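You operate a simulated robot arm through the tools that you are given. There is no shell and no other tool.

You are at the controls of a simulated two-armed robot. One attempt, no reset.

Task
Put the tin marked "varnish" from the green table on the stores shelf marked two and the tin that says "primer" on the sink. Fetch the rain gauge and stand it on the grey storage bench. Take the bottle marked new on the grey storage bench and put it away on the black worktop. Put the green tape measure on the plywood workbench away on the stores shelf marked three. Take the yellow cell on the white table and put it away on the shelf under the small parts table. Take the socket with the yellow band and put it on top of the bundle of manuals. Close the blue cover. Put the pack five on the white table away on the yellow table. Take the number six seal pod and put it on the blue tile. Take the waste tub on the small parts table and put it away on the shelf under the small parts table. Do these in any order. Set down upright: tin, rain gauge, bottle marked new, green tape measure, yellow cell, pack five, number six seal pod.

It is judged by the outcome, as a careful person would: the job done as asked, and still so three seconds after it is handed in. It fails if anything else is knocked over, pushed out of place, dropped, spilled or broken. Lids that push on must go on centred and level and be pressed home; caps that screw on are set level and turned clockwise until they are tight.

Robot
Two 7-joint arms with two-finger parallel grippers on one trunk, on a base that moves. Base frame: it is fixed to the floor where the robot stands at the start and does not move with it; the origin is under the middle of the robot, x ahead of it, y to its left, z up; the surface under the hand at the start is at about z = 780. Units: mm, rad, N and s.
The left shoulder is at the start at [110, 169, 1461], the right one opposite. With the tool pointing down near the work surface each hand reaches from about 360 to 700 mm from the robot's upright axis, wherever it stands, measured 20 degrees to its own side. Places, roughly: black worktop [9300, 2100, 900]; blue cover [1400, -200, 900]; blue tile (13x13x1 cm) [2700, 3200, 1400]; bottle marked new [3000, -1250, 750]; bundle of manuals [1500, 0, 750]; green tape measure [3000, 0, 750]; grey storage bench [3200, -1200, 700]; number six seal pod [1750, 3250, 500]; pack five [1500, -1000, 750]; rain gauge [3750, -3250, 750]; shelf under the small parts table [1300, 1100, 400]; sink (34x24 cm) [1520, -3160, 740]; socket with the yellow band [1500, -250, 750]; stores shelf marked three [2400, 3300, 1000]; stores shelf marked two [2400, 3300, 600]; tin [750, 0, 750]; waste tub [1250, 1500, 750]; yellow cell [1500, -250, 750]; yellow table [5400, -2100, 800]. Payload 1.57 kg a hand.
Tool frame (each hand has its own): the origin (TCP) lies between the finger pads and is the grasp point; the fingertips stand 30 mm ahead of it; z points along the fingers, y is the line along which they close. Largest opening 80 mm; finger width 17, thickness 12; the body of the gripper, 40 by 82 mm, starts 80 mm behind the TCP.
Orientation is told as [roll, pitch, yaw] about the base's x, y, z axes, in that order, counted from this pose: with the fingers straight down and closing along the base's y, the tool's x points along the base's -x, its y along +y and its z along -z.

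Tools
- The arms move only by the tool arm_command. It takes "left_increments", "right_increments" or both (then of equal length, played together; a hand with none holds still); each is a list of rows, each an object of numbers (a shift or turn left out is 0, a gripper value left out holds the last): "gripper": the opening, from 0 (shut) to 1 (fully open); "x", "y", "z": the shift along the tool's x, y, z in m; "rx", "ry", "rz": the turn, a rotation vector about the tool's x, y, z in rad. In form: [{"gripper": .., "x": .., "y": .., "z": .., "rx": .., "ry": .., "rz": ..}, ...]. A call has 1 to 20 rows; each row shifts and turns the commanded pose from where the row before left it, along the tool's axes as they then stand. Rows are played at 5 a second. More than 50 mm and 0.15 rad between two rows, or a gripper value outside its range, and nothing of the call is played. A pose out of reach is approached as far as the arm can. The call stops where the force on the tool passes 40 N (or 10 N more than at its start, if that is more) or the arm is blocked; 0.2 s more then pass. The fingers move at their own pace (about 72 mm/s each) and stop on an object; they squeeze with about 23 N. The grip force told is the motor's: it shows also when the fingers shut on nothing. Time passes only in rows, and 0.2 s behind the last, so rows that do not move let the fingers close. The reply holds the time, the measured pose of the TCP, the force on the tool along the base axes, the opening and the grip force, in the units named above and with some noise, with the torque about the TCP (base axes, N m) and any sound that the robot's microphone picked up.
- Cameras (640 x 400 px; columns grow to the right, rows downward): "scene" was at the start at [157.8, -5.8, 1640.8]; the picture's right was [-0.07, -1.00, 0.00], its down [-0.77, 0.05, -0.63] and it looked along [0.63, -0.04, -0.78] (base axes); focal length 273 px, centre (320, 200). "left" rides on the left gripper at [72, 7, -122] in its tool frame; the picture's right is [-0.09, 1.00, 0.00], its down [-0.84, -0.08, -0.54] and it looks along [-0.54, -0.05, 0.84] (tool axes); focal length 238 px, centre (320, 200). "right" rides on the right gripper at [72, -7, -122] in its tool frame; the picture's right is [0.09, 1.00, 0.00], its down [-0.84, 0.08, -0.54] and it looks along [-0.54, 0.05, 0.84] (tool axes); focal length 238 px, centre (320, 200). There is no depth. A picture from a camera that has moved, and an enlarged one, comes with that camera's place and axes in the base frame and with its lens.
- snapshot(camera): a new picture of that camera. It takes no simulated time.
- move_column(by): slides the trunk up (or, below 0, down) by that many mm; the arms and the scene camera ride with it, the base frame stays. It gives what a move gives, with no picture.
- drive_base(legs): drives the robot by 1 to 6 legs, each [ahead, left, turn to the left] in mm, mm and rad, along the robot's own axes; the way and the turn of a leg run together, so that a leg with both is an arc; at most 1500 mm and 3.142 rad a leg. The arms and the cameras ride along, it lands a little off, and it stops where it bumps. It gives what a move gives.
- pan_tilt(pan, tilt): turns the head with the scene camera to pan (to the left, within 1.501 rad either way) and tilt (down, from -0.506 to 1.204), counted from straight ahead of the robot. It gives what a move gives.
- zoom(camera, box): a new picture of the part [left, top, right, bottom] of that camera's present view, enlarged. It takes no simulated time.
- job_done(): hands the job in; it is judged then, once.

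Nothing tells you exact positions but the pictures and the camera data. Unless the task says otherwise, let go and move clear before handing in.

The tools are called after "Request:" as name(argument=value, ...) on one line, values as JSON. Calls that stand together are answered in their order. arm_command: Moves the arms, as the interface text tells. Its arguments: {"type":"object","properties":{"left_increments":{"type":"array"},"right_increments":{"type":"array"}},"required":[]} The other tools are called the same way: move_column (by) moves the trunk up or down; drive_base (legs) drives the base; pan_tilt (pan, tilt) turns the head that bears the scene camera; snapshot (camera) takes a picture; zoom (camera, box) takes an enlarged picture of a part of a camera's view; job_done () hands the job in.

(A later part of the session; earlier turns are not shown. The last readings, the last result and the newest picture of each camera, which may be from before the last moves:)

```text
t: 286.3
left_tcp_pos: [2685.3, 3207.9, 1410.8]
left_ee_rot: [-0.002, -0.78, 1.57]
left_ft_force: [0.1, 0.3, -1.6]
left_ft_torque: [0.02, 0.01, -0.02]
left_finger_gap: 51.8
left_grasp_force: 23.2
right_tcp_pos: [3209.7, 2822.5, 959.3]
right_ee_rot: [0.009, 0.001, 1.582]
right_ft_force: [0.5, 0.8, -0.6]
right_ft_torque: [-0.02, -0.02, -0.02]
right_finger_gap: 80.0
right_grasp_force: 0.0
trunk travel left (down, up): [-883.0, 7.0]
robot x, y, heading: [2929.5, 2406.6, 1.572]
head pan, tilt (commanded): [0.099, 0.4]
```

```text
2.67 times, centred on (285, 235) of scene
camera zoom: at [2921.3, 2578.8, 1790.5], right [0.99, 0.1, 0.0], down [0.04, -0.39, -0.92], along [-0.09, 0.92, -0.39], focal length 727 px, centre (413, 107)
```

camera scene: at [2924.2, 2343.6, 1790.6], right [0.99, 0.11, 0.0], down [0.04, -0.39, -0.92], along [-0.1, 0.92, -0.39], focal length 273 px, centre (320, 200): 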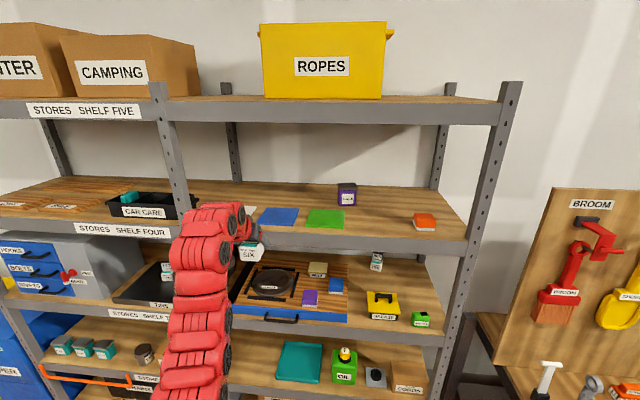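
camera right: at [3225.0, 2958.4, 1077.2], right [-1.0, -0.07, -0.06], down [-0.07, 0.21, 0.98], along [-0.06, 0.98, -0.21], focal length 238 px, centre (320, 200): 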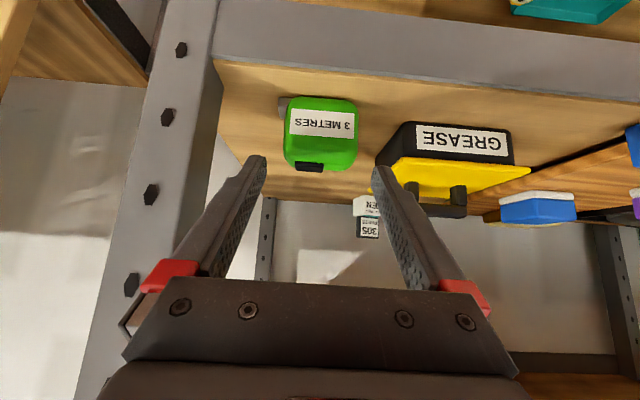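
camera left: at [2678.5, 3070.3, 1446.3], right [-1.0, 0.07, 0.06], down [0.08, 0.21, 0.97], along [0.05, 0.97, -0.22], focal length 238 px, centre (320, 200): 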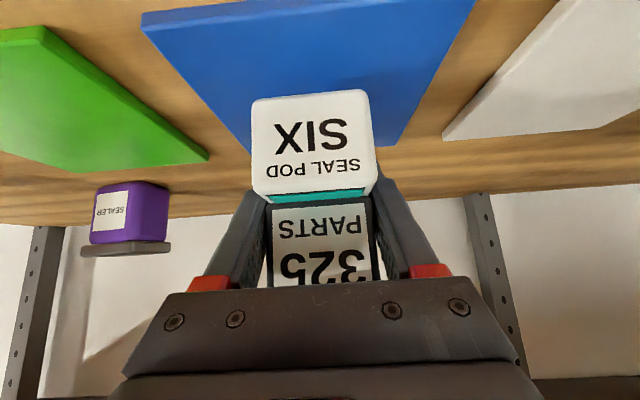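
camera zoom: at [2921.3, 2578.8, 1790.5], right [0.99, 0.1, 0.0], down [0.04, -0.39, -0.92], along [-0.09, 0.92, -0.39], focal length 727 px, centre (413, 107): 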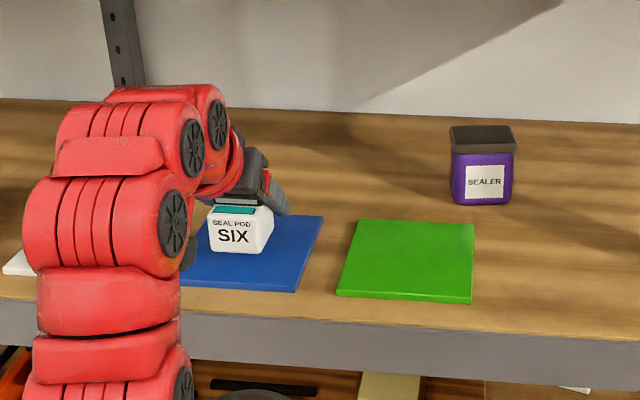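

Request:
arm_command(left_increments=[{"x": 0.003, "z": 0.003}, {}])

Request:
arm_command(left_increments=[{"x": 0.0025, "z": 0.0025}, {}])

Request:
arm_command(left_increments=[{"x": 0.002, "z": 0.002}, {}])

```text
t: 286.9
left_tcp_pos: [2685.1, 3206.5, 1406.6]
left_ee_rot: [-0.002, -0.781, 1.571]
left_ft_force: [0.5, -0.6, -1.1]
left_ft_torque: [0.02, 0.04, -0.02]
left_finger_gap: 51.7
left_grasp_force: 23.1
right_tcp_pos: [3210.1, 2822.2, 961.6]
right_ee_rot: [0.008, 0.002, 1.582]
right_ft_force: [0.1, -0.1, 0.1]
right_ft_torque: [-0.01, 0.02, -0.01]
right_finger_gap: 80.0
right_grasp_force: 0.0
trunk travel left (down, up): [-883.0, 7.0]
robot x, y, heading: [2931.1, 2409.8, 1.577]
head pan, tilt (commanded): [0.099, 0.4]
```

```text
t: 287.5
left_tcp_pos: [2685.9, 3206.9, 1405.4]
left_ee_rot: [-0.003, -0.78, 1.572]
left_ft_force: [-0.8, -0.5, -1.6]
left_ft_torque: [0.03, -0.01, 0.01]
left_finger_gap: 51.7
left_grasp_force: 23.0
right_tcp_pos: [3209.8, 2822.7, 960.7]
right_ee_rot: [0.007, 0.002, 1.58]
right_ft_force: [-0.5, 0.1, 0.2]
right_ft_torque: [-0.02, 0.01, 0.0]
right_finger_gap: 79.9
right_grasp_force: 0.0
trunk travel left (down, up): [-883.0, 7.0]
robot x, y, heading: [2933.6, 2403.7, 1.569]
head pan, tilt (commanded): [0.099, 0.4]
```

```text
t: 288.1
left_tcp_pos: [2686.1, 3205.7, 1401.0]
left_ee_rot: [-0.001, -0.782, 1.572]
left_ft_force: [0.0, -0.7, -3.1]
left_ft_torque: [0.07, 0.0, -0.01]
left_finger_gap: 51.7
left_grasp_force: 23.4
right_tcp_pos: [3209.9, 2822.5, 960.0]
right_ee_rot: [0.009, 0.001, 1.581]
right_ft_force: [-0.1, -0.2, -0.2]
right_ft_torque: [0.0, 0.01, 0.02]
right_finger_gap: 79.9
right_grasp_force: 0.0
trunk travel left (down, up): [-883.0, 7.0]
robot x, y, heading: [2931.3, 2406.1, 1.57]
head pan, tilt (commanded): [0.099, 0.4]
```

Request:
arm_command(left_increments=[{"x": 0.0025, "z": 0.0025}, {}])

Request:
arm_command(left_increments=[{"x": 0.0018, "z": 0.0018}, {}])

Request:
snapshot(camera="left")

```text
t: 288.7
left_tcp_pos: [2685.3, 3206.6, 1397.8]
left_ee_rot: [0.001, -0.783, 1.571]
left_ft_force: [0.2, -0.1, -0.6]
left_ft_torque: [0.05, -0.02, -0.02]
left_finger_gap: 51.7
left_grasp_force: 22.9
right_tcp_pos: [3209.8, 2822.1, 960.5]
right_ee_rot: [0.008, 0.001, 1.582]
right_ft_force: [0.5, 0.5, 0.6]
right_ft_torque: [0.0, 0.02, 0.0]
right_finger_gap: 80.0
right_grasp_force: 0.0
trunk travel left (down, up): [-883.0, 7.0]
robot x, y, heading: [2931.0, 2405.4, 1.573]
head pan, tilt (commanded): [0.099, 0.4]
```

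```text
t: 289.3
left_tcp_pos: [2685.4, 3206.5, 1395.0]
left_ee_rot: [-0.001, -0.782, 1.57]
left_ft_force: [0.2, 0.5, -2.2]
left_ft_torque: [0.03, -0.01, -0.02]
left_finger_gap: 51.9
left_grasp_force: 23.3
right_tcp_pos: [3208.6, 2821.9, 960.5]
right_ee_rot: [0.009, 0.003, 1.579]
right_ft_force: [0.6, -0.2, 0.5]
right_ft_torque: [-0.01, 0.02, 0.0]
right_finger_gap: 79.8
right_grasp_force: 0.0
trunk travel left (down, up): [-883.0, 7.0]
robot x, y, heading: [2930.8, 2403.2, 1.57]
head pan, tilt (commanded): [0.099, 0.4]
```

```text
taken
camera left: at [2678.2, 3068.7, 1430.6], right [-1.0, 0.07, 0.06], down [0.08, 0.21, 0.97], along [0.05, 0.97, -0.22], focal length 238 px, centre (320, 200)
```

left: 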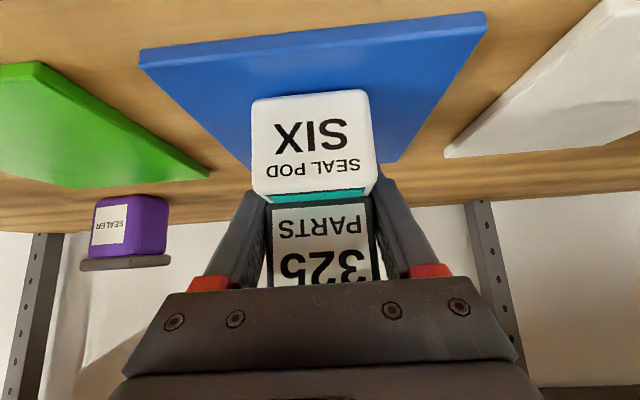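

Request:
arm_command(left_increments=[{"x": 0.0018, "z": 0.0018}, {}])

Request:
arm_command(left_increments=[{"x": 0.0018, "z": 0.0018}, {}])

```text
t: 289.9
left_tcp_pos: [2683.5, 3206.1, 1392.7]
left_ee_rot: [-0.003, -0.782, 1.571]
left_ft_force: [0.5, 0.1, -1.2]
left_ft_torque: [0.02, -0.04, -0.01]
left_finger_gap: 51.7
left_grasp_force: 23.0
right_tcp_pos: [3209.7, 2822.5, 959.2]
right_ee_rot: [0.008, 0.003, 1.582]
right_ft_force: [0.3, 0.9, -1.4]
right_ft_torque: [-0.02, 0.0, -0.01]
right_finger_gap: 79.9
right_grasp_force: 0.1
trunk travel left (down, up): [-883.0, 7.0]
robot x, y, heading: [2926.5, 2403.2, 1.574]
head pan, tilt (commanded): [0.099, 0.4]
```

```text
t: 290.5
left_tcp_pos: [2685.3, 3206.8, 1391.3]
left_ee_rot: [0.001, -0.784, 1.571]
left_ft_force: [-1.3, 2.0, 6.1]
left_ft_torque: [-0.24, -0.02, -0.04]
left_finger_gap: 51.6
left_grasp_force: 22.7
right_tcp_pos: [3210.2, 2822.3, 959.8]
right_ee_rot: [0.008, 0.001, 1.581]
right_ft_force: [-0.3, -0.1, -0.3]
right_ft_torque: [0.0, -0.01, 0.02]
right_finger_gap: 80.0
right_grasp_force: 0.1
trunk travel left (down, up): [-883.0, 7.0]
robot x, y, heading: [2930.3, 2406.6, 1.577]
head pan, tilt (commanded): [0.099, 0.4]
```

Contact with the tile. I release and pull the hand back along its axis.

Request:
arm_command(left_increments=[{"gripper": 0.8}, {"gripper": 0.9}, {"gripper": 1}, {"gripper": 1}, {"z": -0.02}, {"z": -0.03}, {"z": -0.035}, {"z": -0.035}])

Request:
snapshot(camera="left")

```text
t: 292.3
left_tcp_pos: [2679.8, 3122.6, 1477.1]
left_ee_rot: [-0.005, -0.784, 1.576]
left_ft_force: [0.2, -1.2, 0.3]
left_ft_torque: [0.03, -0.04, -0.03]
left_finger_gap: 79.9
left_grasp_force: 0.1
left hand out of reach, approached as far as the arm can: row 8
right_tcp_pos: [3207.2, 2819.9, 962.2]
right_ee_rot: [0.008, 0.0, 1.582]
right_ft_force: [-0.7, -0.2, -0.4]
right_ft_torque: [0.02, -0.01, -0.01]
right_finger_gap: 80.0
right_grasp_force: 0.0
trunk travel left (down, up): [-883.0, 7.0]
robot x, y, heading: [2931.1, 2405.2, 1.573]
head pan, tilt (commanded): [0.099, 0.4]
```

```text
taken
camera left: at [2673.8, 2984.5, 1512.0], right [-1.0, 0.06, 0.06], down [0.07, 0.21, 0.97], along [0.05, 0.98, -0.21], focal length 238 px, centre (320, 200)
```

left: 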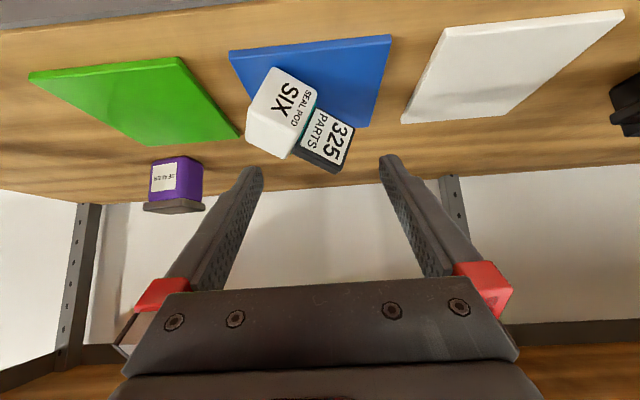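

The pod looks tilted now. I take a closer look.

Request:
zoom(camera="left", box=[200, 20, 420, 190])

Request:
zoom(camera="scene", box=[170, 160, 400, 310])

```text
2.35 times, centred on (310, 105) of left
camera zoom: at [2673.8, 2984.5, 1512.0], right [-1.0, 0.06, 0.06], down [0.07, 0.21, 0.97], along [0.05, 0.98, -0.21], focal length 561 px, centre (344, 424)
```

zoom: 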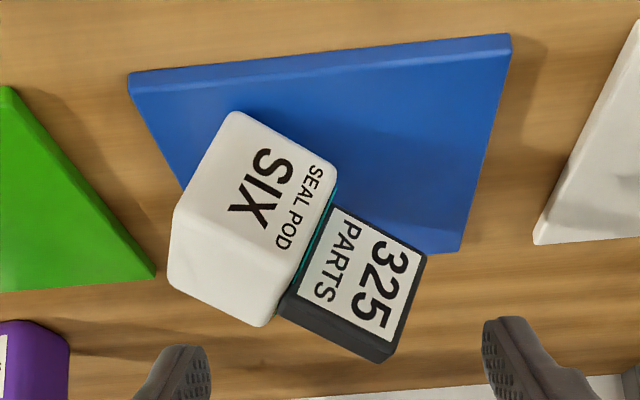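

```text
2.67 times, centred on (285, 235) of scene
camera zoom: at [2917.4, 2572.3, 1791.2], right [0.99, 0.1, 0.0], down [0.04, -0.39, -0.92], along [-0.09, 0.92, -0.39], focal length 727 px, centre (413, 107)
```

zoom: 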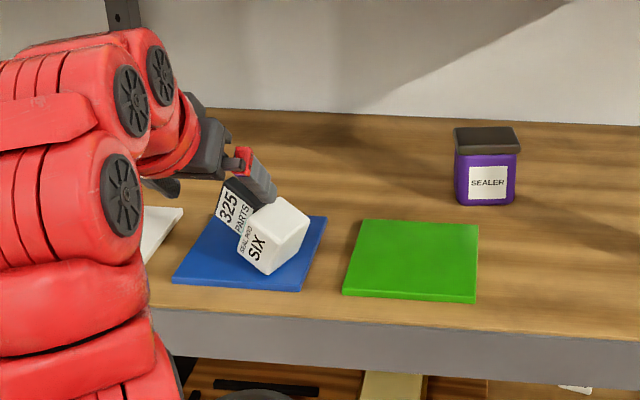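

The pod was knocked while I drew back and is tipping over. I wait a moment and see how it ends up, so that I can set it upright again.

Request:
arm_command(left_increments=[{}])

Request:
snapshot(camera="left")

Request:
zoom(camera="scene", box=[170, 160, 400, 310])

```text
t: 292.7
left_tcp_pos: [2686.7, 3127.6, 1475.6]
left_ee_rot: [0.003, -0.78, 1.57]
left_ft_force: [-0.1, -0.9, 0.1]
left_ft_torque: [0.03, 0.01, 0.0]
left_finger_gap: 80.1
left_grasp_force: 0.1
right_tcp_pos: [3210.3, 2821.5, 960.0]
right_ee_rot: [0.011, 0.003, 1.58]
right_ft_force: [0.2, -0.4, 0.1]
right_ft_torque: [-0.05, 0.01, 0.01]
right_finger_gap: 80.0
right_grasp_force: 0.1
trunk travel left (down, up): [-883.0, 7.0]
robot x, y, heading: [2930.5, 2403.3, 1.569]
head pan, tilt (commanded): [0.099, 0.4]
```

```text
taken
camera left: at [2680.1, 2989.6, 1511.1], right [-1.0, 0.07, 0.07], down [0.08, 0.21, 0.97], along [0.05, 0.97, -0.22], focal length 238 px, centre (320, 200)
```

left: 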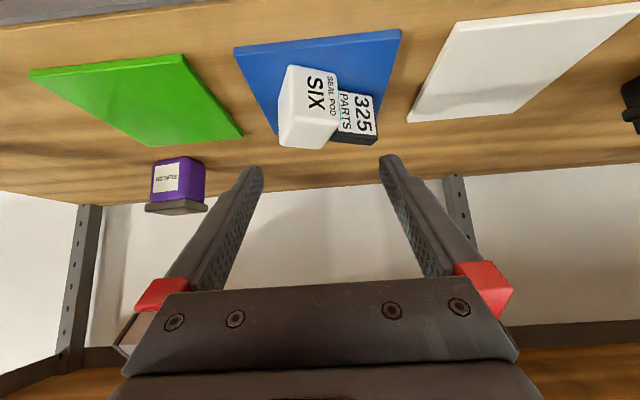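

```text
2.67 times, centred on (285, 235) of scene
camera zoom: at [2923.8, 2577.5, 1790.6], right [0.99, 0.1, 0.0], down [0.04, -0.39, -0.92], along [-0.09, 0.92, -0.39], focal length 727 px, centre (413, 107)
```

zoom: 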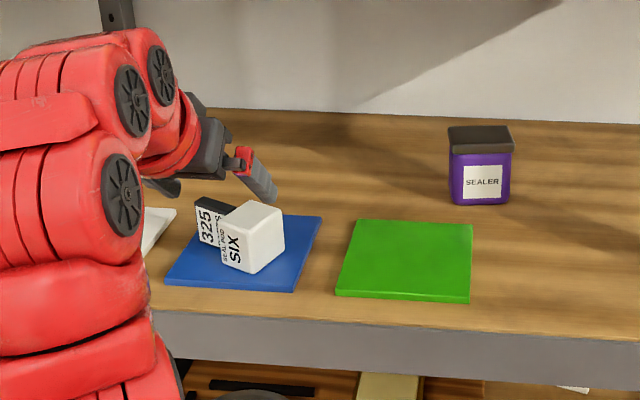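

The pod has fallen onto its side on the tile, lying with its display towards −x. I must set it upright: grip it front-to-back with the hand pointing sideways, roll it 90 degrees in free space, and set it down again. First I back out and test whether the left hand can take such poses.

Request:
drive_base(legs=[[-260, 0, 0]])

Request:
arm_command(left_increments=[{"x": 0.02, "z": 0.02}, {"rx": 0.101, "rz": 0.101}, {"rx": 0.101, "rz": 0.101}, {"rx": 0.101, "rz": 0.101}, {"rx": 0.101, "rz": 0.101}, {"rx": 0.101, "rz": 0.101}, {"rx": 0.101, "rz": 0.101}, {"rx": 0.101, "rz": 0.101}, {"rx": 0.101, "rz": 0.101}, {"rx": 0.101, "rz": 0.101}, {"rx": 0.101, "rz": 0.101}, {"rx": 0.101, "rz": 0.101}, {}])

Request:
snapshot(camera="scene")

Request:
snapshot(camera="left")

```text
t: 294.6
left_tcp_pos: [2687.3, 2867.6, 1475.6]
left_ee_rot: [0.0, -0.78, 1.568]
left_ft_force: [-0.1, 0.7, -0.3]
left_ft_torque: [-0.01, -0.02, 0.02]
left_finger_gap: 80.0
left_grasp_force: 0.1
right_tcp_pos: [3210.5, 2561.8, 960.1]
right_ee_rot: [0.009, 0.003, 1.578]
right_ft_force: [-0.1, -0.3, -0.7]
right_ft_torque: [-0.02, 0.03, 0.01]
right_finger_gap: 80.2
right_grasp_force: 0.1
trunk travel left (down, up): [-883.0, 7.0]
robot x, y, heading: [2929.3, 2147.4, 1.573]
head pan, tilt (commanded): [0.099, 0.4]
```

```text
t: 297.4
left_tcp_pos: [2697.4, 2844.0, 1368.6]
left_ee_rot: [0.005, -0.78, 0.228]
left_ft_force: [-0.6, -0.1, -0.2]
left_ft_torque: [0.0, 0.01, -0.02]
left_finger_gap: 80.1
left_grasp_force: 0.0
left hand out of reach, approached as far as the arm can: row 7, 9, 10, 11, 12
right_tcp_pos: [3211.3, 2560.4, 961.0]
right_ee_rot: [0.009, 0.001, 1.578]
right_ft_force: [0.2, -0.6, -0.4]
right_ft_torque: [0.0, 0.0, 0.0]
right_finger_gap: 79.9
right_grasp_force: 0.0
trunk travel left (down, up): [-883.0, 7.0]
robot x, y, heading: [2927.2, 2138.7, 1.571]
head pan, tilt (commanded): [0.099, 0.4]
```

```text
taken
camera scene: at [2922.1, 2315.9, 1790.7], right [1.0, 0.1, 0.0], down [0.04, -0.39, -0.92], along [-0.09, 0.92, -0.39], focal length 273 px, centre (320, 200)
```

scene: 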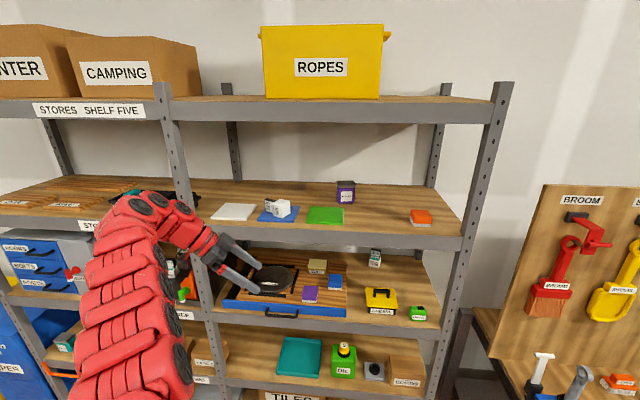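

```text
taken
camera left: at [2562.5, 2817.7, 1403.2], right [-0.17, 0.98, 0.07], down [0.23, -0.03, 0.97], along [0.96, 0.18, -0.22], focal length 238 px, centre (320, 200)
```

left: 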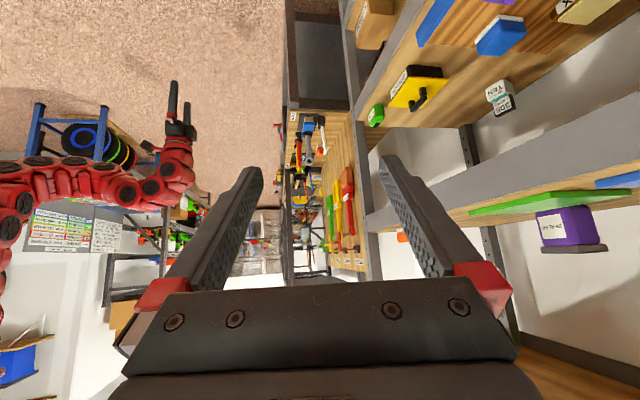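

Pointing right works to within about 13 degrees. Now I test tilting from right-down through vertical to left-down.

Request:
arm_command(left_increments=[{"ry": 0.131}, {"ry": 0.131}, {"ry": 0.131}, {"ry": 0.131}, {"ry": 0.131}, {"ry": 0.131}, {"ry": 0.131}, {"ry": 0.131}, {"ry": 0.131}, {"ry": 0.131}, {"ry": 0.131}, {"ry": 0.13}, {}])

Request:
snapshot(camera="scene")

```text
t: 300.1
left_tcp_pos: [2694.2, 2823.1, 1322.2]
left_ee_rot: [-0.004, 0.79, 0.182]
left_ft_force: [-0.5, 1.0, 0.4]
left_ft_torque: [0.03, 0.01, 0.02]
left_finger_gap: 79.8
left_grasp_force: 0.1
left hand out of reach, approached as far as the arm can: row 2, 3, 9, 12
right_tcp_pos: [3211.7, 2559.1, 960.2]
right_ee_rot: [0.011, 0.0, 1.579]
right_ft_force: [-0.5, -0.1, 0.4]
right_ft_torque: [-0.04, -0.02, -0.01]
right_finger_gap: 79.9
right_grasp_force: 0.2
trunk travel left (down, up): [-883.0, 7.0]
robot x, y, heading: [2928.9, 2144.1, 1.566]
head pan, tilt (commanded): [0.099, 0.4]
```

```text
taken
camera scene: at [2922.1, 2315.1, 1790.8], right [1.0, 0.1, 0.0], down [0.04, -0.39, -0.92], along [-0.09, 0.92, -0.39], focal length 273 px, centre (320, 200)
```

scene: 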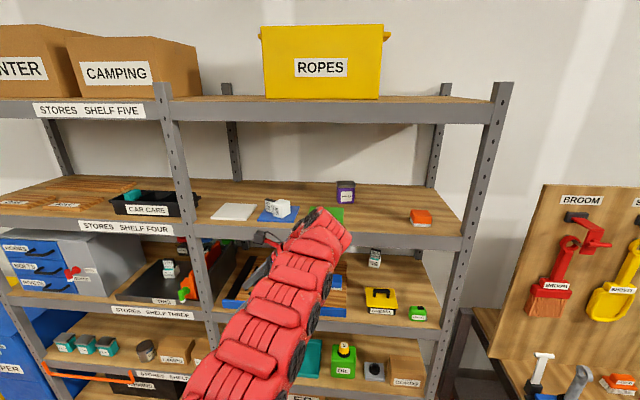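

The hand can tilt the full 90 degrees, so this will work. I measure the pod's present position on the tile.

Request:
zoom(camera="scene", box=[205, 175, 345, 250])

```text
4.57 times, centred on (275, 212) of scene
camera zoom: at [2922.1, 2315.1, 1790.8], right [1.0, 0.1, 0.0], down [0.04, -0.39, -0.92], along [-0.09, 0.92, -0.39], focal length 1246 px, centre (526, 143)
```

zoom: 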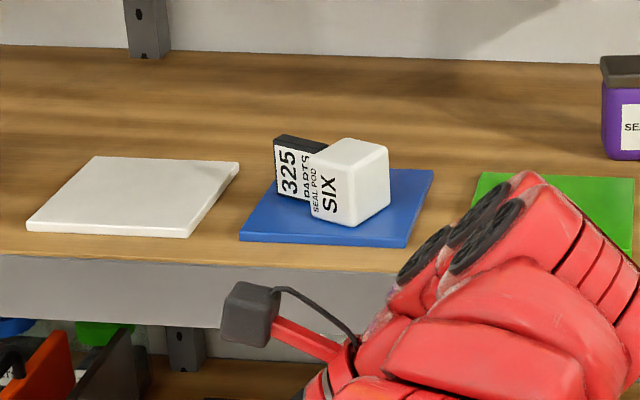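

The pod lies with its base centre near (2696,3186), turned about 22 degrees. I bring the hand back to pointing right-down, then turn the base a little right so that the hand's yaw fits.

Request:
arm_command(left_increments=[{"ry": -0.131}, {"ry": -0.131}, {"ry": -0.131}, {"ry": -0.131}, {"ry": -0.131}, {"ry": -0.131}, {"ry": -0.131}, {"ry": -0.131}, {"ry": -0.131}, {"ry": -0.131}, {"ry": -0.131}, {"ry": -0.13}, {"x": -0.03, "z": -0.03}, {"x": -0.03, "z": -0.03}, {}])

Request:
drive_base(legs=[[0, 0, -0.4]])

Request:
snapshot(camera="left")

```text
t: 303.4
left_tcp_pos: [2693.4, 2829.6, 1402.8]
left_ee_rot: [-0.008, -0.786, 0.191]
left_ft_force: [-0.3, 0.4, -1.1]
left_ft_torque: [0.01, -0.02, -0.04]
left_finger_gap: 80.1
left_grasp_force: 0.0
left hand out of reach, approached as far as the arm can: row 3
right_tcp_pos: [3210.9, 2561.0, 959.4]
right_ee_rot: [0.008, 0.001, 1.58]
right_ft_force: [0.0, 0.1, 0.9]
right_ft_torque: [0.03, 0.0, -0.03]
right_finger_gap: 80.1
right_grasp_force: 0.1
trunk travel left (down, up): [-883.0, 7.0]
robot x, y, heading: [2929.0, 2143.6, 1.569]
head pan, tilt (commanded): [0.099, 0.4]
```

```text
t: 304.9
left_tcp_pos: [2979.2, 2866.5, 1402.8]
left_ee_rot: [-0.008, -0.785, -0.206]
left_ft_force: [0.7, 0.2, 0.5]
left_ft_torque: [0.0, -0.03, 0.02]
left_finger_gap: 80.1
left_grasp_force: 0.1
right_tcp_pos: [3351.6, 2417.4, 960.9]
right_ee_rot: [0.008, 0.001, 1.18]
right_ft_force: [0.1, -0.8, -0.7]
right_ft_torque: [-0.02, 0.01, 0.02]
right_finger_gap: 79.9
right_grasp_force: 0.0
trunk travel left (down, up): [-883.0, 7.0]
robot x, y, heading: [2932.1, 2143.9, 1.169]
head pan, tilt (commanded): [0.099, 0.4]
```

```text
taken
camera left: at [2847.1, 2900.9, 1437.7], right [0.28, 0.96, 0.06], down [0.19, -0.12, 0.98], along [0.94, -0.26, -0.21], focal length 238 px, centre (320, 200)
```

left: 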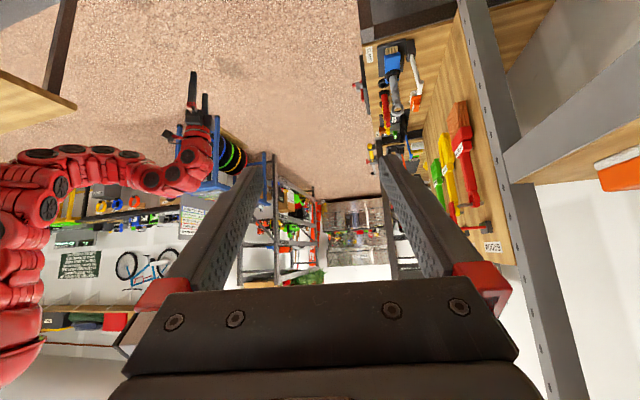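

I raise the hand 37 mm, then drive forward and strafe left so that it enters the shelf above the pod without nearing the centre post.

Request:
arm_command(left_increments=[{"x": -0.0135, "z": -0.0135}, {"x": -0.0135, "z": -0.0135}, {}])

Request:
drive_base(legs=[[183, 0, 0]])

Request:
drive_base(legs=[[0, 300, 0]])

Request:
snapshot(camera="left")

Request:
pan_tilt(pan=0.45, tilt=0.45)

Request:
snapshot(camera="scene")

```text
t: 305.8
left_tcp_pos: [2981.9, 2861.7, 1428.1]
left_ee_rot: [-0.004, -0.786, -0.209]
left_ft_force: [0.4, 0.1, 0.0]
left_ft_torque: [0.03, -0.01, -0.01]
left_finger_gap: 79.9
left_grasp_force: 0.1
left hand out of reach, approached as far as the arm can: row 2
right_tcp_pos: [3350.7, 2419.0, 959.7]
right_ee_rot: [0.01, 0.0, 1.178]
right_ft_force: [-0.2, 0.3, -0.6]
right_ft_torque: [-0.01, -0.02, 0.02]
right_finger_gap: 80.0
right_grasp_force: 0.0
trunk travel left (down, up): [-883.0, 7.0]
robot x, y, heading: [2928.1, 2143.7, 1.168]
head pan, tilt (commanded): [0.099, 0.4]
```

```text
t: 307.3
left_tcp_pos: [3050.7, 3028.6, 1429.1]
left_ee_rot: [-0.003, -0.785, -0.21]
left_ft_force: [0.0, 0.3, 0.7]
left_ft_torque: [0.0, 0.02, 0.02]
left_finger_gap: 79.9
left_grasp_force: 0.1
right_tcp_pos: [3422.0, 2586.0, 960.6]
right_ee_rot: [0.01, -0.002, 1.18]
right_ft_force: [0.1, 0.3, 1.2]
right_ft_torque: [0.04, -0.02, 0.01]
right_finger_gap: 79.7
right_grasp_force: 0.0
trunk travel left (down, up): [-883.0, 7.0]
robot x, y, heading: [3001.7, 2312.7, 1.168]
head pan, tilt (commanded): [0.099, 0.4]
```

```text
t: 309.3
left_tcp_pos: [2777.7, 3146.2, 1428.7]
left_ee_rot: [-0.005, -0.784, -0.207]
left_ft_force: [0.0, -1.3, -0.4]
left_ft_torque: [0.01, 0.02, -0.05]
left_finger_gap: 80.0
left_grasp_force: 0.1
right_tcp_pos: [3149.8, 2702.9, 959.2]
right_ee_rot: [0.011, 0.002, 1.18]
right_ft_force: [0.0, 0.3, -0.3]
right_ft_torque: [-0.02, 0.0, 0.01]
right_finger_gap: 80.0
right_grasp_force: 0.1
trunk travel left (down, up): [-883.0, 7.0]
robot x, y, heading: [2726.6, 2427.7, 1.17]
head pan, tilt (commanded): [0.099, 0.4]
```

```text
taken
camera left: at [2645.6, 3180.9, 1463.0], right [0.27, 0.96, 0.06], down [0.19, -0.12, 0.97], along [0.94, -0.25, -0.21], focal length 238 px, centre (320, 200)
```

left: 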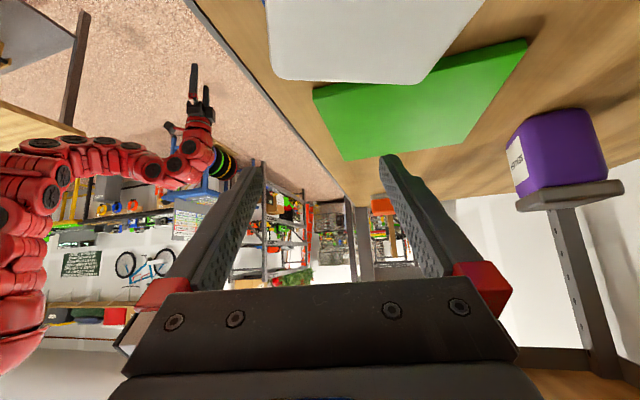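

```text
t: 310.1
left_tcp_pos: [2776.6, 3146.8, 1428.5]
left_ee_rot: [-0.005, -0.786, -0.207]
left_ft_force: [-1.2, 0.7, 0.2]
left_ft_torque: [-0.02, 0.0, -0.04]
left_finger_gap: 79.9
left_grasp_force: 0.0
right_tcp_pos: [3147.8, 2702.8, 960.2]
right_ee_rot: [0.009, 0.002, 1.179]
right_ft_force: [-0.6, 0.5, -0.5]
right_ft_torque: [0.01, 0.05, -0.03]
right_finger_gap: 80.0
right_grasp_force: 0.0
trunk travel left (down, up): [-883.0, 7.0]
robot x, y, heading: [2728.0, 2428.4, 1.169]
head pan, tilt (commanded): [0.45, 0.45]
```

```text
taken
camera scene: at [2754.4, 2594.8, 1786.1], right [1.0, 0.05, 0.0], down [0.02, -0.43, -0.9], along [-0.04, 0.9, -0.44], focal length 273 px, centre (320, 200)
```

scene: 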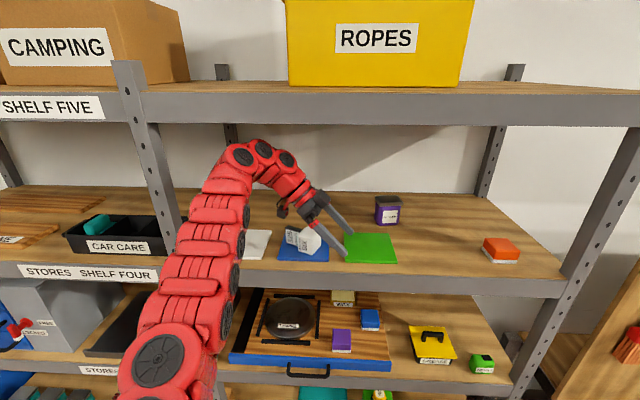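

The fingertips are barely above the pod's height and the arm cannot rise more at this tilt. I flatten the tilt a little and raise the hand before moving over the pod.

Request:
arm_command(left_increments=[{"ry": -0.1}, {"ry": -0.1}, {"x": -0.0125, "z": -0.0083}, {"x": -0.0125, "z": -0.0083}, {"x": -0.0083, "z": -0.0055}, {}])

Request:
move_column(by=6)

Request:
snapshot(camera="left")

```text
t: 311.6
left_tcp_pos: [2778.6, 3141.2, 1465.7]
left_ee_rot: [-0.004, -0.986, -0.207]
left_ft_force: [0.3, -0.2, -0.3]
left_ft_torque: [-0.04, 0.0, 0.03]
left_finger_gap: 80.1
left_grasp_force: 0.0
left hand out of reach, approached as far as the arm can: row 5
right_tcp_pos: [3148.4, 2703.9, 959.5]
right_ee_rot: [0.012, 0.001, 1.18]
right_ft_force: [0.8, 0.3, 0.7]
right_ft_torque: [-0.01, 0.01, 0.0]
right_finger_gap: 80.0
right_grasp_force: 0.0
trunk travel left (down, up): [-883.0, 7.0]
robot x, y, heading: [2723.6, 2429.2, 1.173]
head pan, tilt (commanded): [0.45, 0.45]
```

```text
t: 312.1
left_tcp_pos: [2777.8, 3141.0, 1471.4]
left_ee_rot: [-0.003, -0.987, -0.206]
left_ft_force: [0.5, -1.1, 0.1]
left_ft_torque: [0.0, 0.0, -0.01]
left_finger_gap: 80.0
left_grasp_force: 0.1
right_tcp_pos: [3148.7, 2704.2, 965.8]
right_ee_rot: [0.009, 0.003, 1.179]
right_ft_force: [-0.4, -0.4, 0.3]
right_ft_torque: [0.0, 0.01, 0.01]
right_finger_gap: 79.9
right_grasp_force: 0.1
trunk travel left (down, up): [-889.0, 1.0]
robot x, y, heading: [2723.8, 2429.6, 1.172]
head pan, tilt (commanded): [0.45, 0.45]
```

```text
taken
camera left: at [2641.5, 3176.4, 1478.0], right [0.26, 0.96, 0.08], down [-0.01, -0.08, 1.0], along [0.97, -0.26, -0.01], focal length 238 px, centre (320, 200)
```

left: 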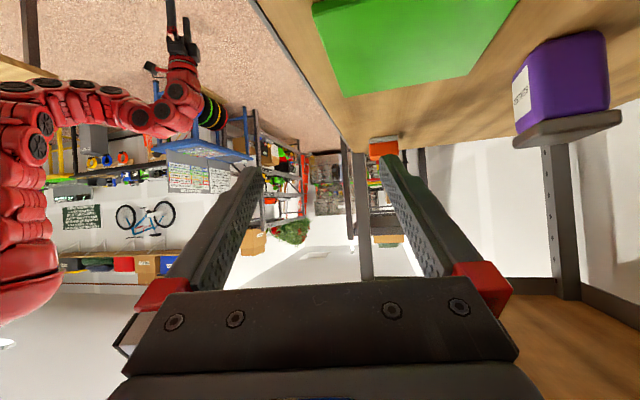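

Request:
drive_base(legs=[[10, 100, 0]])

Request:
snapshot(camera="left")

Request:
zoom(camera="scene", box=[190, 140, 440, 290])

```text
t: 313.2
left_tcp_pos: [2690.7, 3191.1, 1470.6]
left_ee_rot: [-0.004, -0.984, -0.206]
left_ft_force: [-0.2, 0.6, -0.6]
left_ft_torque: [0.02, 0.02, -0.02]
left_finger_gap: 79.8
left_grasp_force: 0.1
right_tcp_pos: [3061.0, 2753.8, 964.5]
right_ee_rot: [0.011, 0.002, 1.179]
right_ft_force: [0.1, 0.5, 0.4]
right_ft_torque: [0.01, -0.02, 0.02]
right_finger_gap: 79.9
right_grasp_force: 0.1
trunk travel left (down, up): [-889.0, 1.0]
robot x, y, heading: [2637.5, 2479.0, 1.169]
head pan, tilt (commanded): [0.45, 0.45]
```

```text
taken
camera left: at [2554.8, 3226.0, 1477.4], right [0.26, 0.96, 0.07], down [0.0, -0.08, 1.0], along [0.97, -0.26, -0.01], focal length 238 px, centre (320, 200)
```

left: 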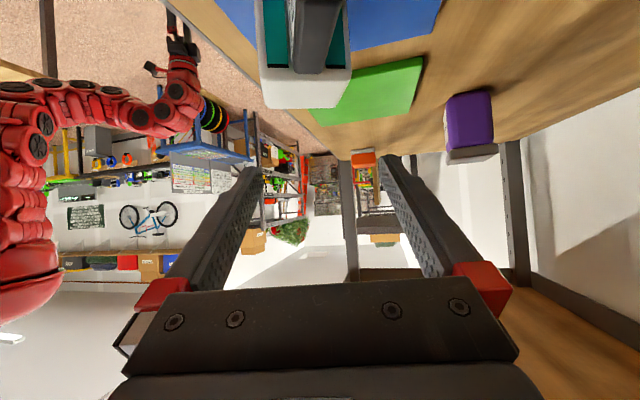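

```text
2.56 times, centred on (315, 215) of scene
camera zoom: at [2668.6, 2644.1, 1791.9], right [1.0, 0.05, 0.0], down [0.02, -0.44, -0.9], along [-0.05, 0.9, -0.44], focal length 698 px, centre (333, 162)
```

zoom: 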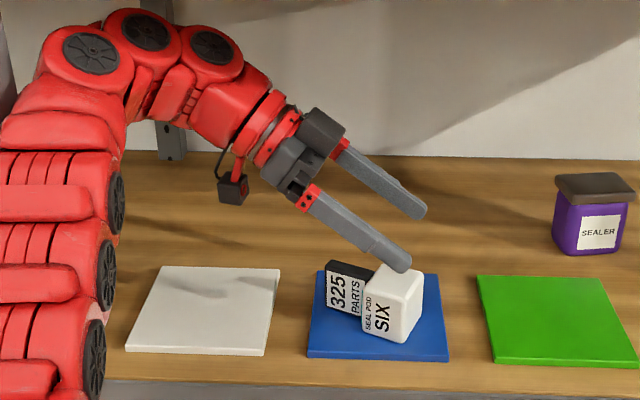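

The hand is right above the pod, fingers front and back. I restore the 45 degree tilt and lower to z≈1390.

Request:
arm_command(left_increments=[{"ry": 0.1}, {"ry": 0.1}, {"x": 0.0141, "z": 0.0141}, {"x": 0.0141, "z": 0.0141}, {}])

Request:
snapshot(camera="left")

Request:
zoom(camera="scene", box=[190, 140, 440, 290])

```text
t: 314.4
left_tcp_pos: [2696.0, 3176.4, 1419.7]
left_ee_rot: [-0.003, -0.784, -0.209]
left_ft_force: [-0.1, -0.1, 1.1]
left_ft_torque: [-0.01, 0.0, 0.02]
left_finger_gap: 79.6
left_grasp_force: 0.1
left hand out of reach, approached as far as the arm can: row 1, 2
right_tcp_pos: [3060.0, 2752.0, 967.1]
right_ee_rot: [0.009, 0.0, 1.179]
right_ft_force: [0.3, -0.2, -0.5]
right_ft_torque: [0.02, 0.01, 0.01]
right_finger_gap: 80.2
right_grasp_force: 0.0
trunk travel left (down, up): [-889.0, 1.0]
robot x, y, heading: [2640.6, 2477.6, 1.168]
head pan, tilt (commanded): [0.45, 0.45]
```

```text
taken
camera left: at [2563.0, 3210.5, 1453.4], right [0.27, 0.96, 0.06], down [0.19, -0.12, 0.97], along [0.94, -0.25, -0.21], focal length 238 px, centre (320, 200)
```

left: 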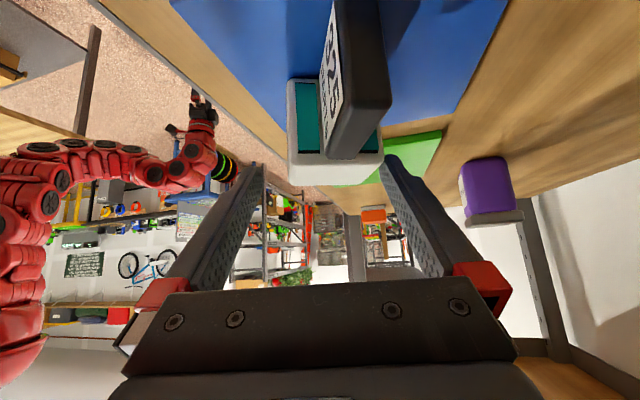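

```text
2.56 times, centred on (315, 215) of scene
camera zoom: at [2667.4, 2642.3, 1792.1], right [1.0, 0.05, 0.0], down [0.02, -0.43, -0.9], along [-0.05, 0.9, -0.43], focal length 698 px, centre (333, 162)
```

zoom: 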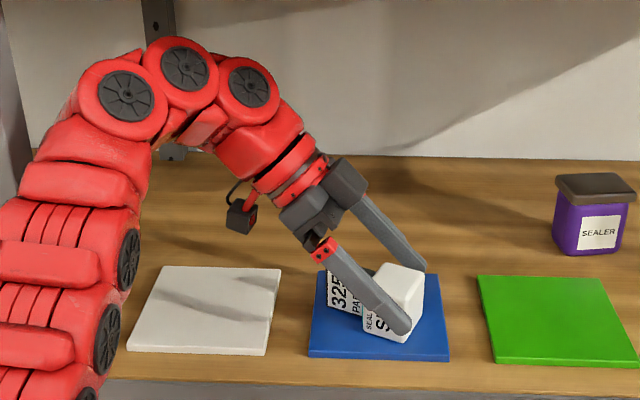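

Request:
arm_command(left_increments=[{"x": 0.0106, "z": 0.0106}, {"y": 0.009}, {"x": 0.0106, "z": 0.0106}, {}])

Request:
snapshot(camera="left")

Request:
zoom(camera="scene", box=[190, 140, 440, 290])

```text
t: 315.4
left_tcp_pos: [2697.2, 3186.5, 1388.0]
left_ee_rot: [-0.001, -0.786, -0.208]
left_ft_force: [0.1, 0.0, -0.1]
left_ft_torque: [0.01, 0.01, 0.0]
left_finger_gap: 79.6
left_grasp_force: 0.0
right_tcp_pos: [3060.1, 2752.0, 966.6]
right_ee_rot: [0.009, 0.001, 1.179]
right_ft_force: [0.0, 0.2, 0.7]
right_ft_torque: [0.02, -0.03, 0.0]
right_finger_gap: 79.9
right_grasp_force: 0.0
trunk travel left (down, up): [-889.0, 1.0]
robot x, y, heading: [2641.5, 2480.0, 1.168]
head pan, tilt (commanded): [0.45, 0.45]
```

```text
taken
camera left: at [2564.3, 3220.0, 1423.5], right [0.27, 0.96, 0.06], down [0.19, -0.12, 0.98], along [0.94, -0.25, -0.21], focal length 238 px, centre (320, 200)
```

left: 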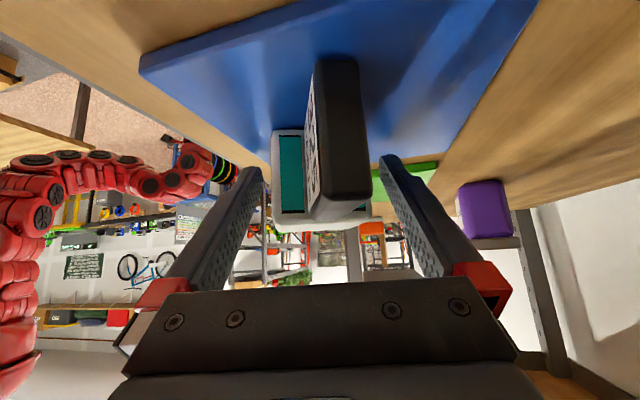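

```text
2.56 times, centred on (315, 215) of scene
camera zoom: at [2666.4, 2642.7, 1792.1], right [1.0, 0.05, 0.0], down [0.02, -0.43, -0.9], along [-0.04, 0.9, -0.44], focal length 698 px, centre (333, 162)
```

zoom: 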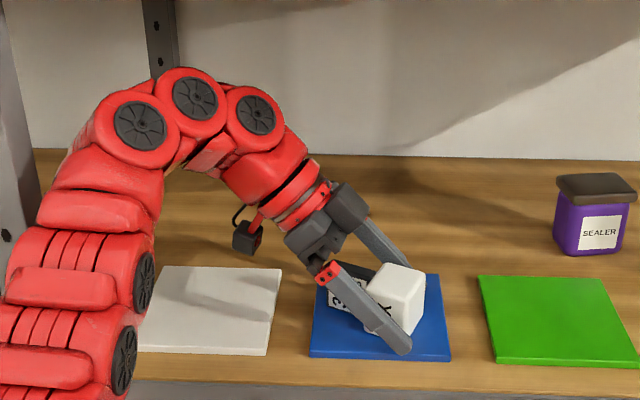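

Request:
arm_command(left_increments=[{"x": 0.0066, "z": -0.0066}, {}, {"gripper": 0.9}, {"gripper": 0.82}, {"gripper": 0.75}, {"gripper": 0.7}, {"gripper": 0.65}, {"gripper": 0.6}, {"gripper": 0.4}, {"gripper": 0}, {"gripper": 0}])

Request:
snapshot(camera="left")

Request:
zoom(camera="scene", box=[190, 140, 440, 290])

```text
t: 317.9
left_tcp_pos: [2688.1, 3188.1, 1389.4]
left_ee_rot: [-0.002, -0.786, -0.209]
left_ft_force: [-0.1, -0.7, -0.1]
left_ft_torque: [0.02, -0.05, 0.0]
left_finger_gap: 51.8
left_grasp_force: 23.5
right_tcp_pos: [3059.4, 2752.3, 967.4]
right_ee_rot: [0.01, 0.002, 1.18]
right_ft_force: [-0.1, -0.1, -0.5]
right_ft_torque: [-0.01, 0.03, -0.01]
right_finger_gap: 80.0
right_grasp_force: 0.1
trunk travel left (down, up): [-889.0, 1.0]
robot x, y, heading: [2640.3, 2476.9, 1.17]
head pan, tilt (commanded): [0.45, 0.45]
```

```text
taken
camera left: at [2555.5, 3222.1, 1423.2], right [0.27, 0.96, 0.06], down [0.19, -0.12, 0.98], along [0.94, -0.25, -0.21], focal length 238 px, centre (320, 200)
```

left: 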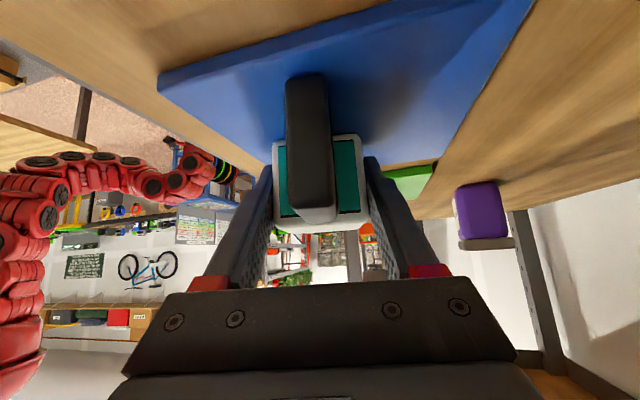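

```text
2.56 times, centred on (315, 215) of scene
camera zoom: at [2666.6, 2642.9, 1792.1], right [1.0, 0.05, 0.0], down [0.02, -0.43, -0.9], along [-0.04, 0.9, -0.44], focal length 698 px, centre (333, 162)
```

zoom: 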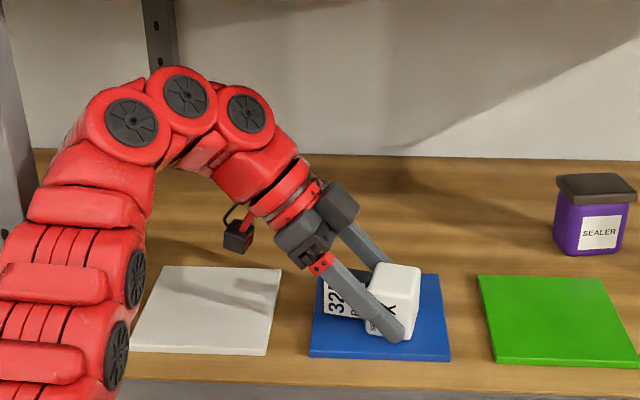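

Gripped at 52 mm and aligned with the hand. I lift 35 mm, pull straight back out of the shelf, and then roll the hand to stand the pod upright.

Request:
arm_command(left_increments=[{"x": -0.0085, "z": -0.0085}, {"x": -0.0085, "z": -0.0085}, {"x": -0.007, "z": -0.007}, {}])

Request:
drive_base(legs=[[-276, -117, 0]])

Request:
snapshot(camera="left")

```text
t: 318.9
left_tcp_pos: [2686.9, 3187.4, 1423.4]
left_ee_rot: [-0.002, -0.784, -0.207]
left_ft_force: [0.7, -0.6, -1.4]
left_ft_torque: [0.0, -0.04, -0.01]
left_finger_gap: 51.5
left_grasp_force: 23.2
right_tcp_pos: [3059.5, 2753.4, 965.4]
right_ee_rot: [0.009, 0.002, 1.179]
right_ft_force: [0.2, 0.5, 0.5]
right_ft_torque: [-0.02, 0.03, 0.01]
right_finger_gap: 79.9
right_grasp_force: 0.0
trunk travel left (down, up): [-889.0, 1.0]
robot x, y, heading: [2637.8, 2482.7, 1.171]
head pan, tilt (commanded): [0.45, 0.45]
```

```text
t: 320.9
left_tcp_pos: [2688.4, 2892.8, 1421.6]
left_ee_rot: [-0.006, -0.785, -0.203]
left_ft_force: [0.1, -0.5, -1.9]
left_ft_torque: [-0.01, 0.01, -0.03]
left_finger_gap: 51.5
left_grasp_force: 23.3
right_tcp_pos: [3060.7, 2456.5, 966.3]
right_ee_rot: [0.008, 0.002, 1.182]
right_ft_force: [-0.5, -0.8, 0.5]
right_ft_torque: [-0.03, 0.02, 0.02]
right_finger_gap: 80.0
right_grasp_force: 0.0
trunk travel left (down, up): [-889.0, 1.0]
robot x, y, heading: [2638.1, 2178.3, 1.174]
head pan, tilt (commanded): [0.45, 0.45]
```

```text
taken
camera left: at [2555.7, 2925.9, 1455.5], right [0.27, 0.96, 0.06], down [0.19, -0.12, 0.98], along [0.94, -0.25, -0.21], focal length 238 px, centre (320, 200)
```

left: 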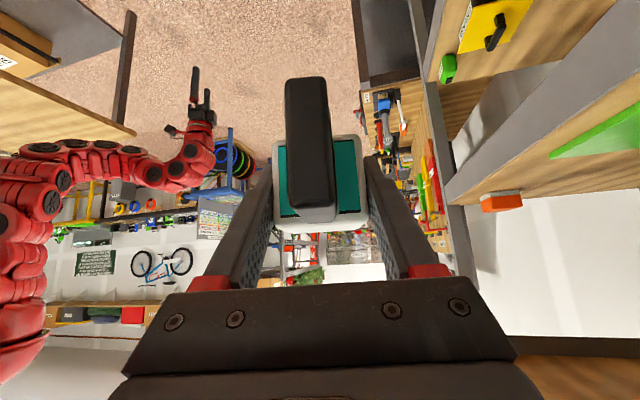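

Request:
arm_command(left_increments=[{"ry": 0.131}, {"ry": 0.131}, {"ry": 0.131}, {"ry": 0.131}, {"ry": 0.131}, {"ry": 0.131}, {"ry": 0.131}, {"ry": 0.131}, {"ry": 0.131}, {"ry": 0.131}, {"ry": 0.131}, {"ry": 0.13}, {}])

Request:
snapshot(camera="scene")

Request:
snapshot(camera="left")

```text
t: 323.7
left_tcp_pos: [2692.0, 2891.4, 1330.8]
left_ee_rot: [-0.002, 0.787, -0.208]
left_ft_force: [-0.1, -0.5, -1.9]
left_ft_torque: [0.01, -0.01, 0.01]
left_finger_gap: 51.7
left_grasp_force: 23.0
left hand out of reach, approached as far as the arm can: row 2, 3, 4, 5, 6, 7, 8, 11, 12
right_tcp_pos: [3061.4, 2455.2, 965.9]
right_ee_rot: [0.008, 0.002, 1.183]
right_ft_force: [-0.6, 0.3, 0.0]
right_ft_torque: [0.03, 0.02, -0.03]
right_finger_gap: 79.8
right_grasp_force: 0.1
trunk travel left (down, up): [-889.0, 1.0]
robot x, y, heading: [2638.9, 2184.2, 1.175]
head pan, tilt (commanded): [0.45, 0.45]
```

```text
taken
camera scene: at [2668.5, 2345.0, 1792.0], right [1.0, 0.05, 0.0], down [0.02, -0.43, -0.9], along [-0.05, 0.9, -0.44], focal length 273 px, centre (320, 200)
```

scene: 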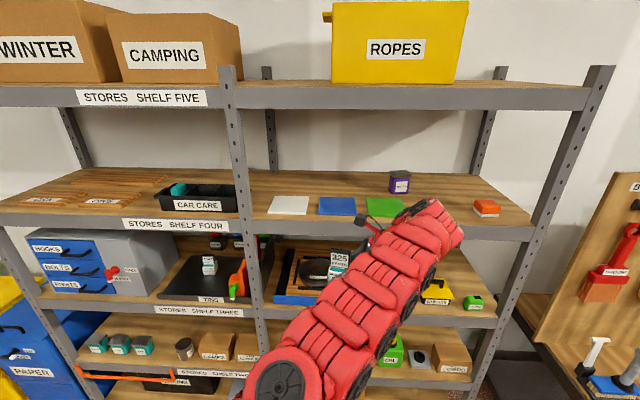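

```text
taken
camera left: at [2728.6, 2890.2, 1466.9], right [0.27, 0.96, -0.07], down [0.94, -0.28, -0.21], along [-0.22, -0.01, -0.98], focal length 238 px, centre (320, 200)
```

left: 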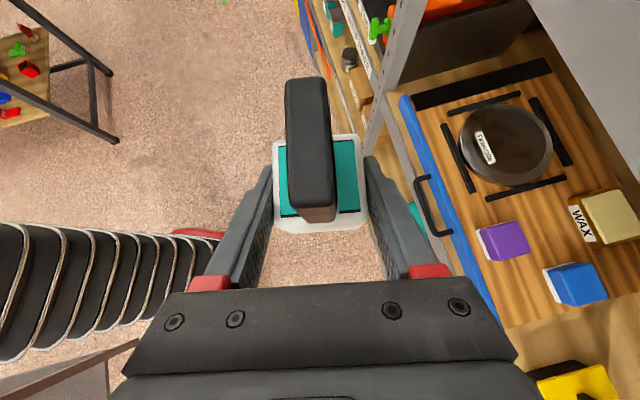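

The pod hangs upright now. I try to raise the hand to the height needed for the tile.

Request:
arm_command(left_increments=[{"x": 0.0212, "z": -0.0212}, {"x": 0.0212, "z": -0.0212}, {"x": 0.0212, "z": -0.0212}, {}])

```text
t: 324.7
left_tcp_pos: [2675.8, 2879.3, 1404.1]
left_ee_rot: [0.0, 0.786, -0.211]
left_ft_force: [0.1, -0.8, -3.0]
left_ft_torque: [0.02, -0.03, -0.01]
left_finger_gap: 51.8
left_grasp_force: 23.0
left hand out of reach, approached as far as the arm can: row 1, 2, 3
right_tcp_pos: [3061.3, 2453.3, 965.2]
right_ee_rot: [0.008, 0.001, 1.182]
right_ft_force: [-0.2, 0.3, 0.7]
right_ft_torque: [0.0, -0.01, -0.01]
right_finger_gap: 80.0
right_grasp_force: 0.0
trunk travel left (down, up): [-889.0, 1.0]
robot x, y, heading: [2641.5, 2179.1, 1.17]
head pan, tilt (commanded): [0.45, 0.45]
```

Request:
arm_command(left_increments=[{"x": 0.0106, "z": -0.0106}, {"x": 0.0106, "z": -0.0106}, {}])

Request:
snapshot(camera="left")

Request:
zoom(camera="scene", box=[230, 140, 480, 310])

```text
t: 325.5
left_tcp_pos: [2661.9, 2870.6, 1419.1]
left_ee_rot: [0.002, 0.788, -0.21]
left_ft_force: [-0.8, 0.4, -1.8]
left_ft_torque: [0.01, 0.01, 0.03]
left_finger_gap: 51.9
left_grasp_force: 22.4
left hand out of reach, approached as far as the arm can: row 1, 2
right_tcp_pos: [3062.1, 2456.2, 966.1]
right_ee_rot: [0.009, 0.002, 1.181]
right_ft_force: [-0.5, -0.9, -0.8]
right_ft_torque: [0.02, -0.06, 0.01]
right_finger_gap: 80.1
right_grasp_force: 0.0
trunk travel left (down, up): [-889.0, 1.0]
robot x, y, heading: [2639.5, 2179.0, 1.171]
head pan, tilt (commanded): [0.45, 0.45]
```

```text
taken
camera left: at [2698.4, 2870.4, 1555.4], right [0.27, 0.96, -0.06], down [0.94, -0.28, -0.21], along [-0.22, 0.0, -0.98], focal length 238 px, centre (320, 200)
```

left: 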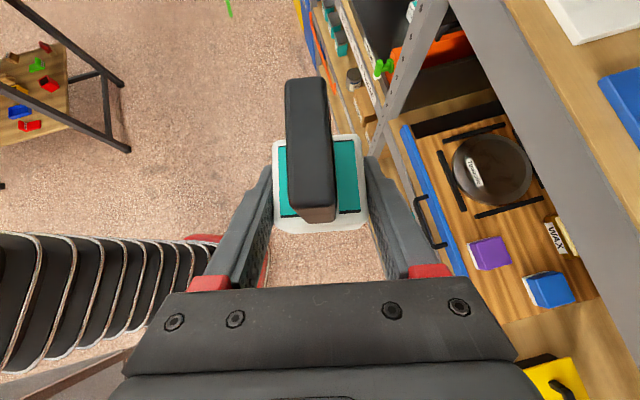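

```text
2.35 times, centred on (355, 225) of scene
camera zoom: at [2668.5, 2345.5, 1792.0], right [1.0, 0.05, 0.0], down [0.02, -0.44, -0.9], along [-0.05, 0.9, -0.44], focal length 642 px, centre (238, 141)
```

zoom: 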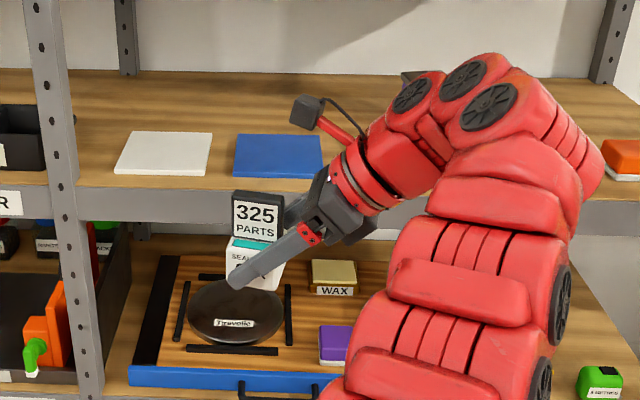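

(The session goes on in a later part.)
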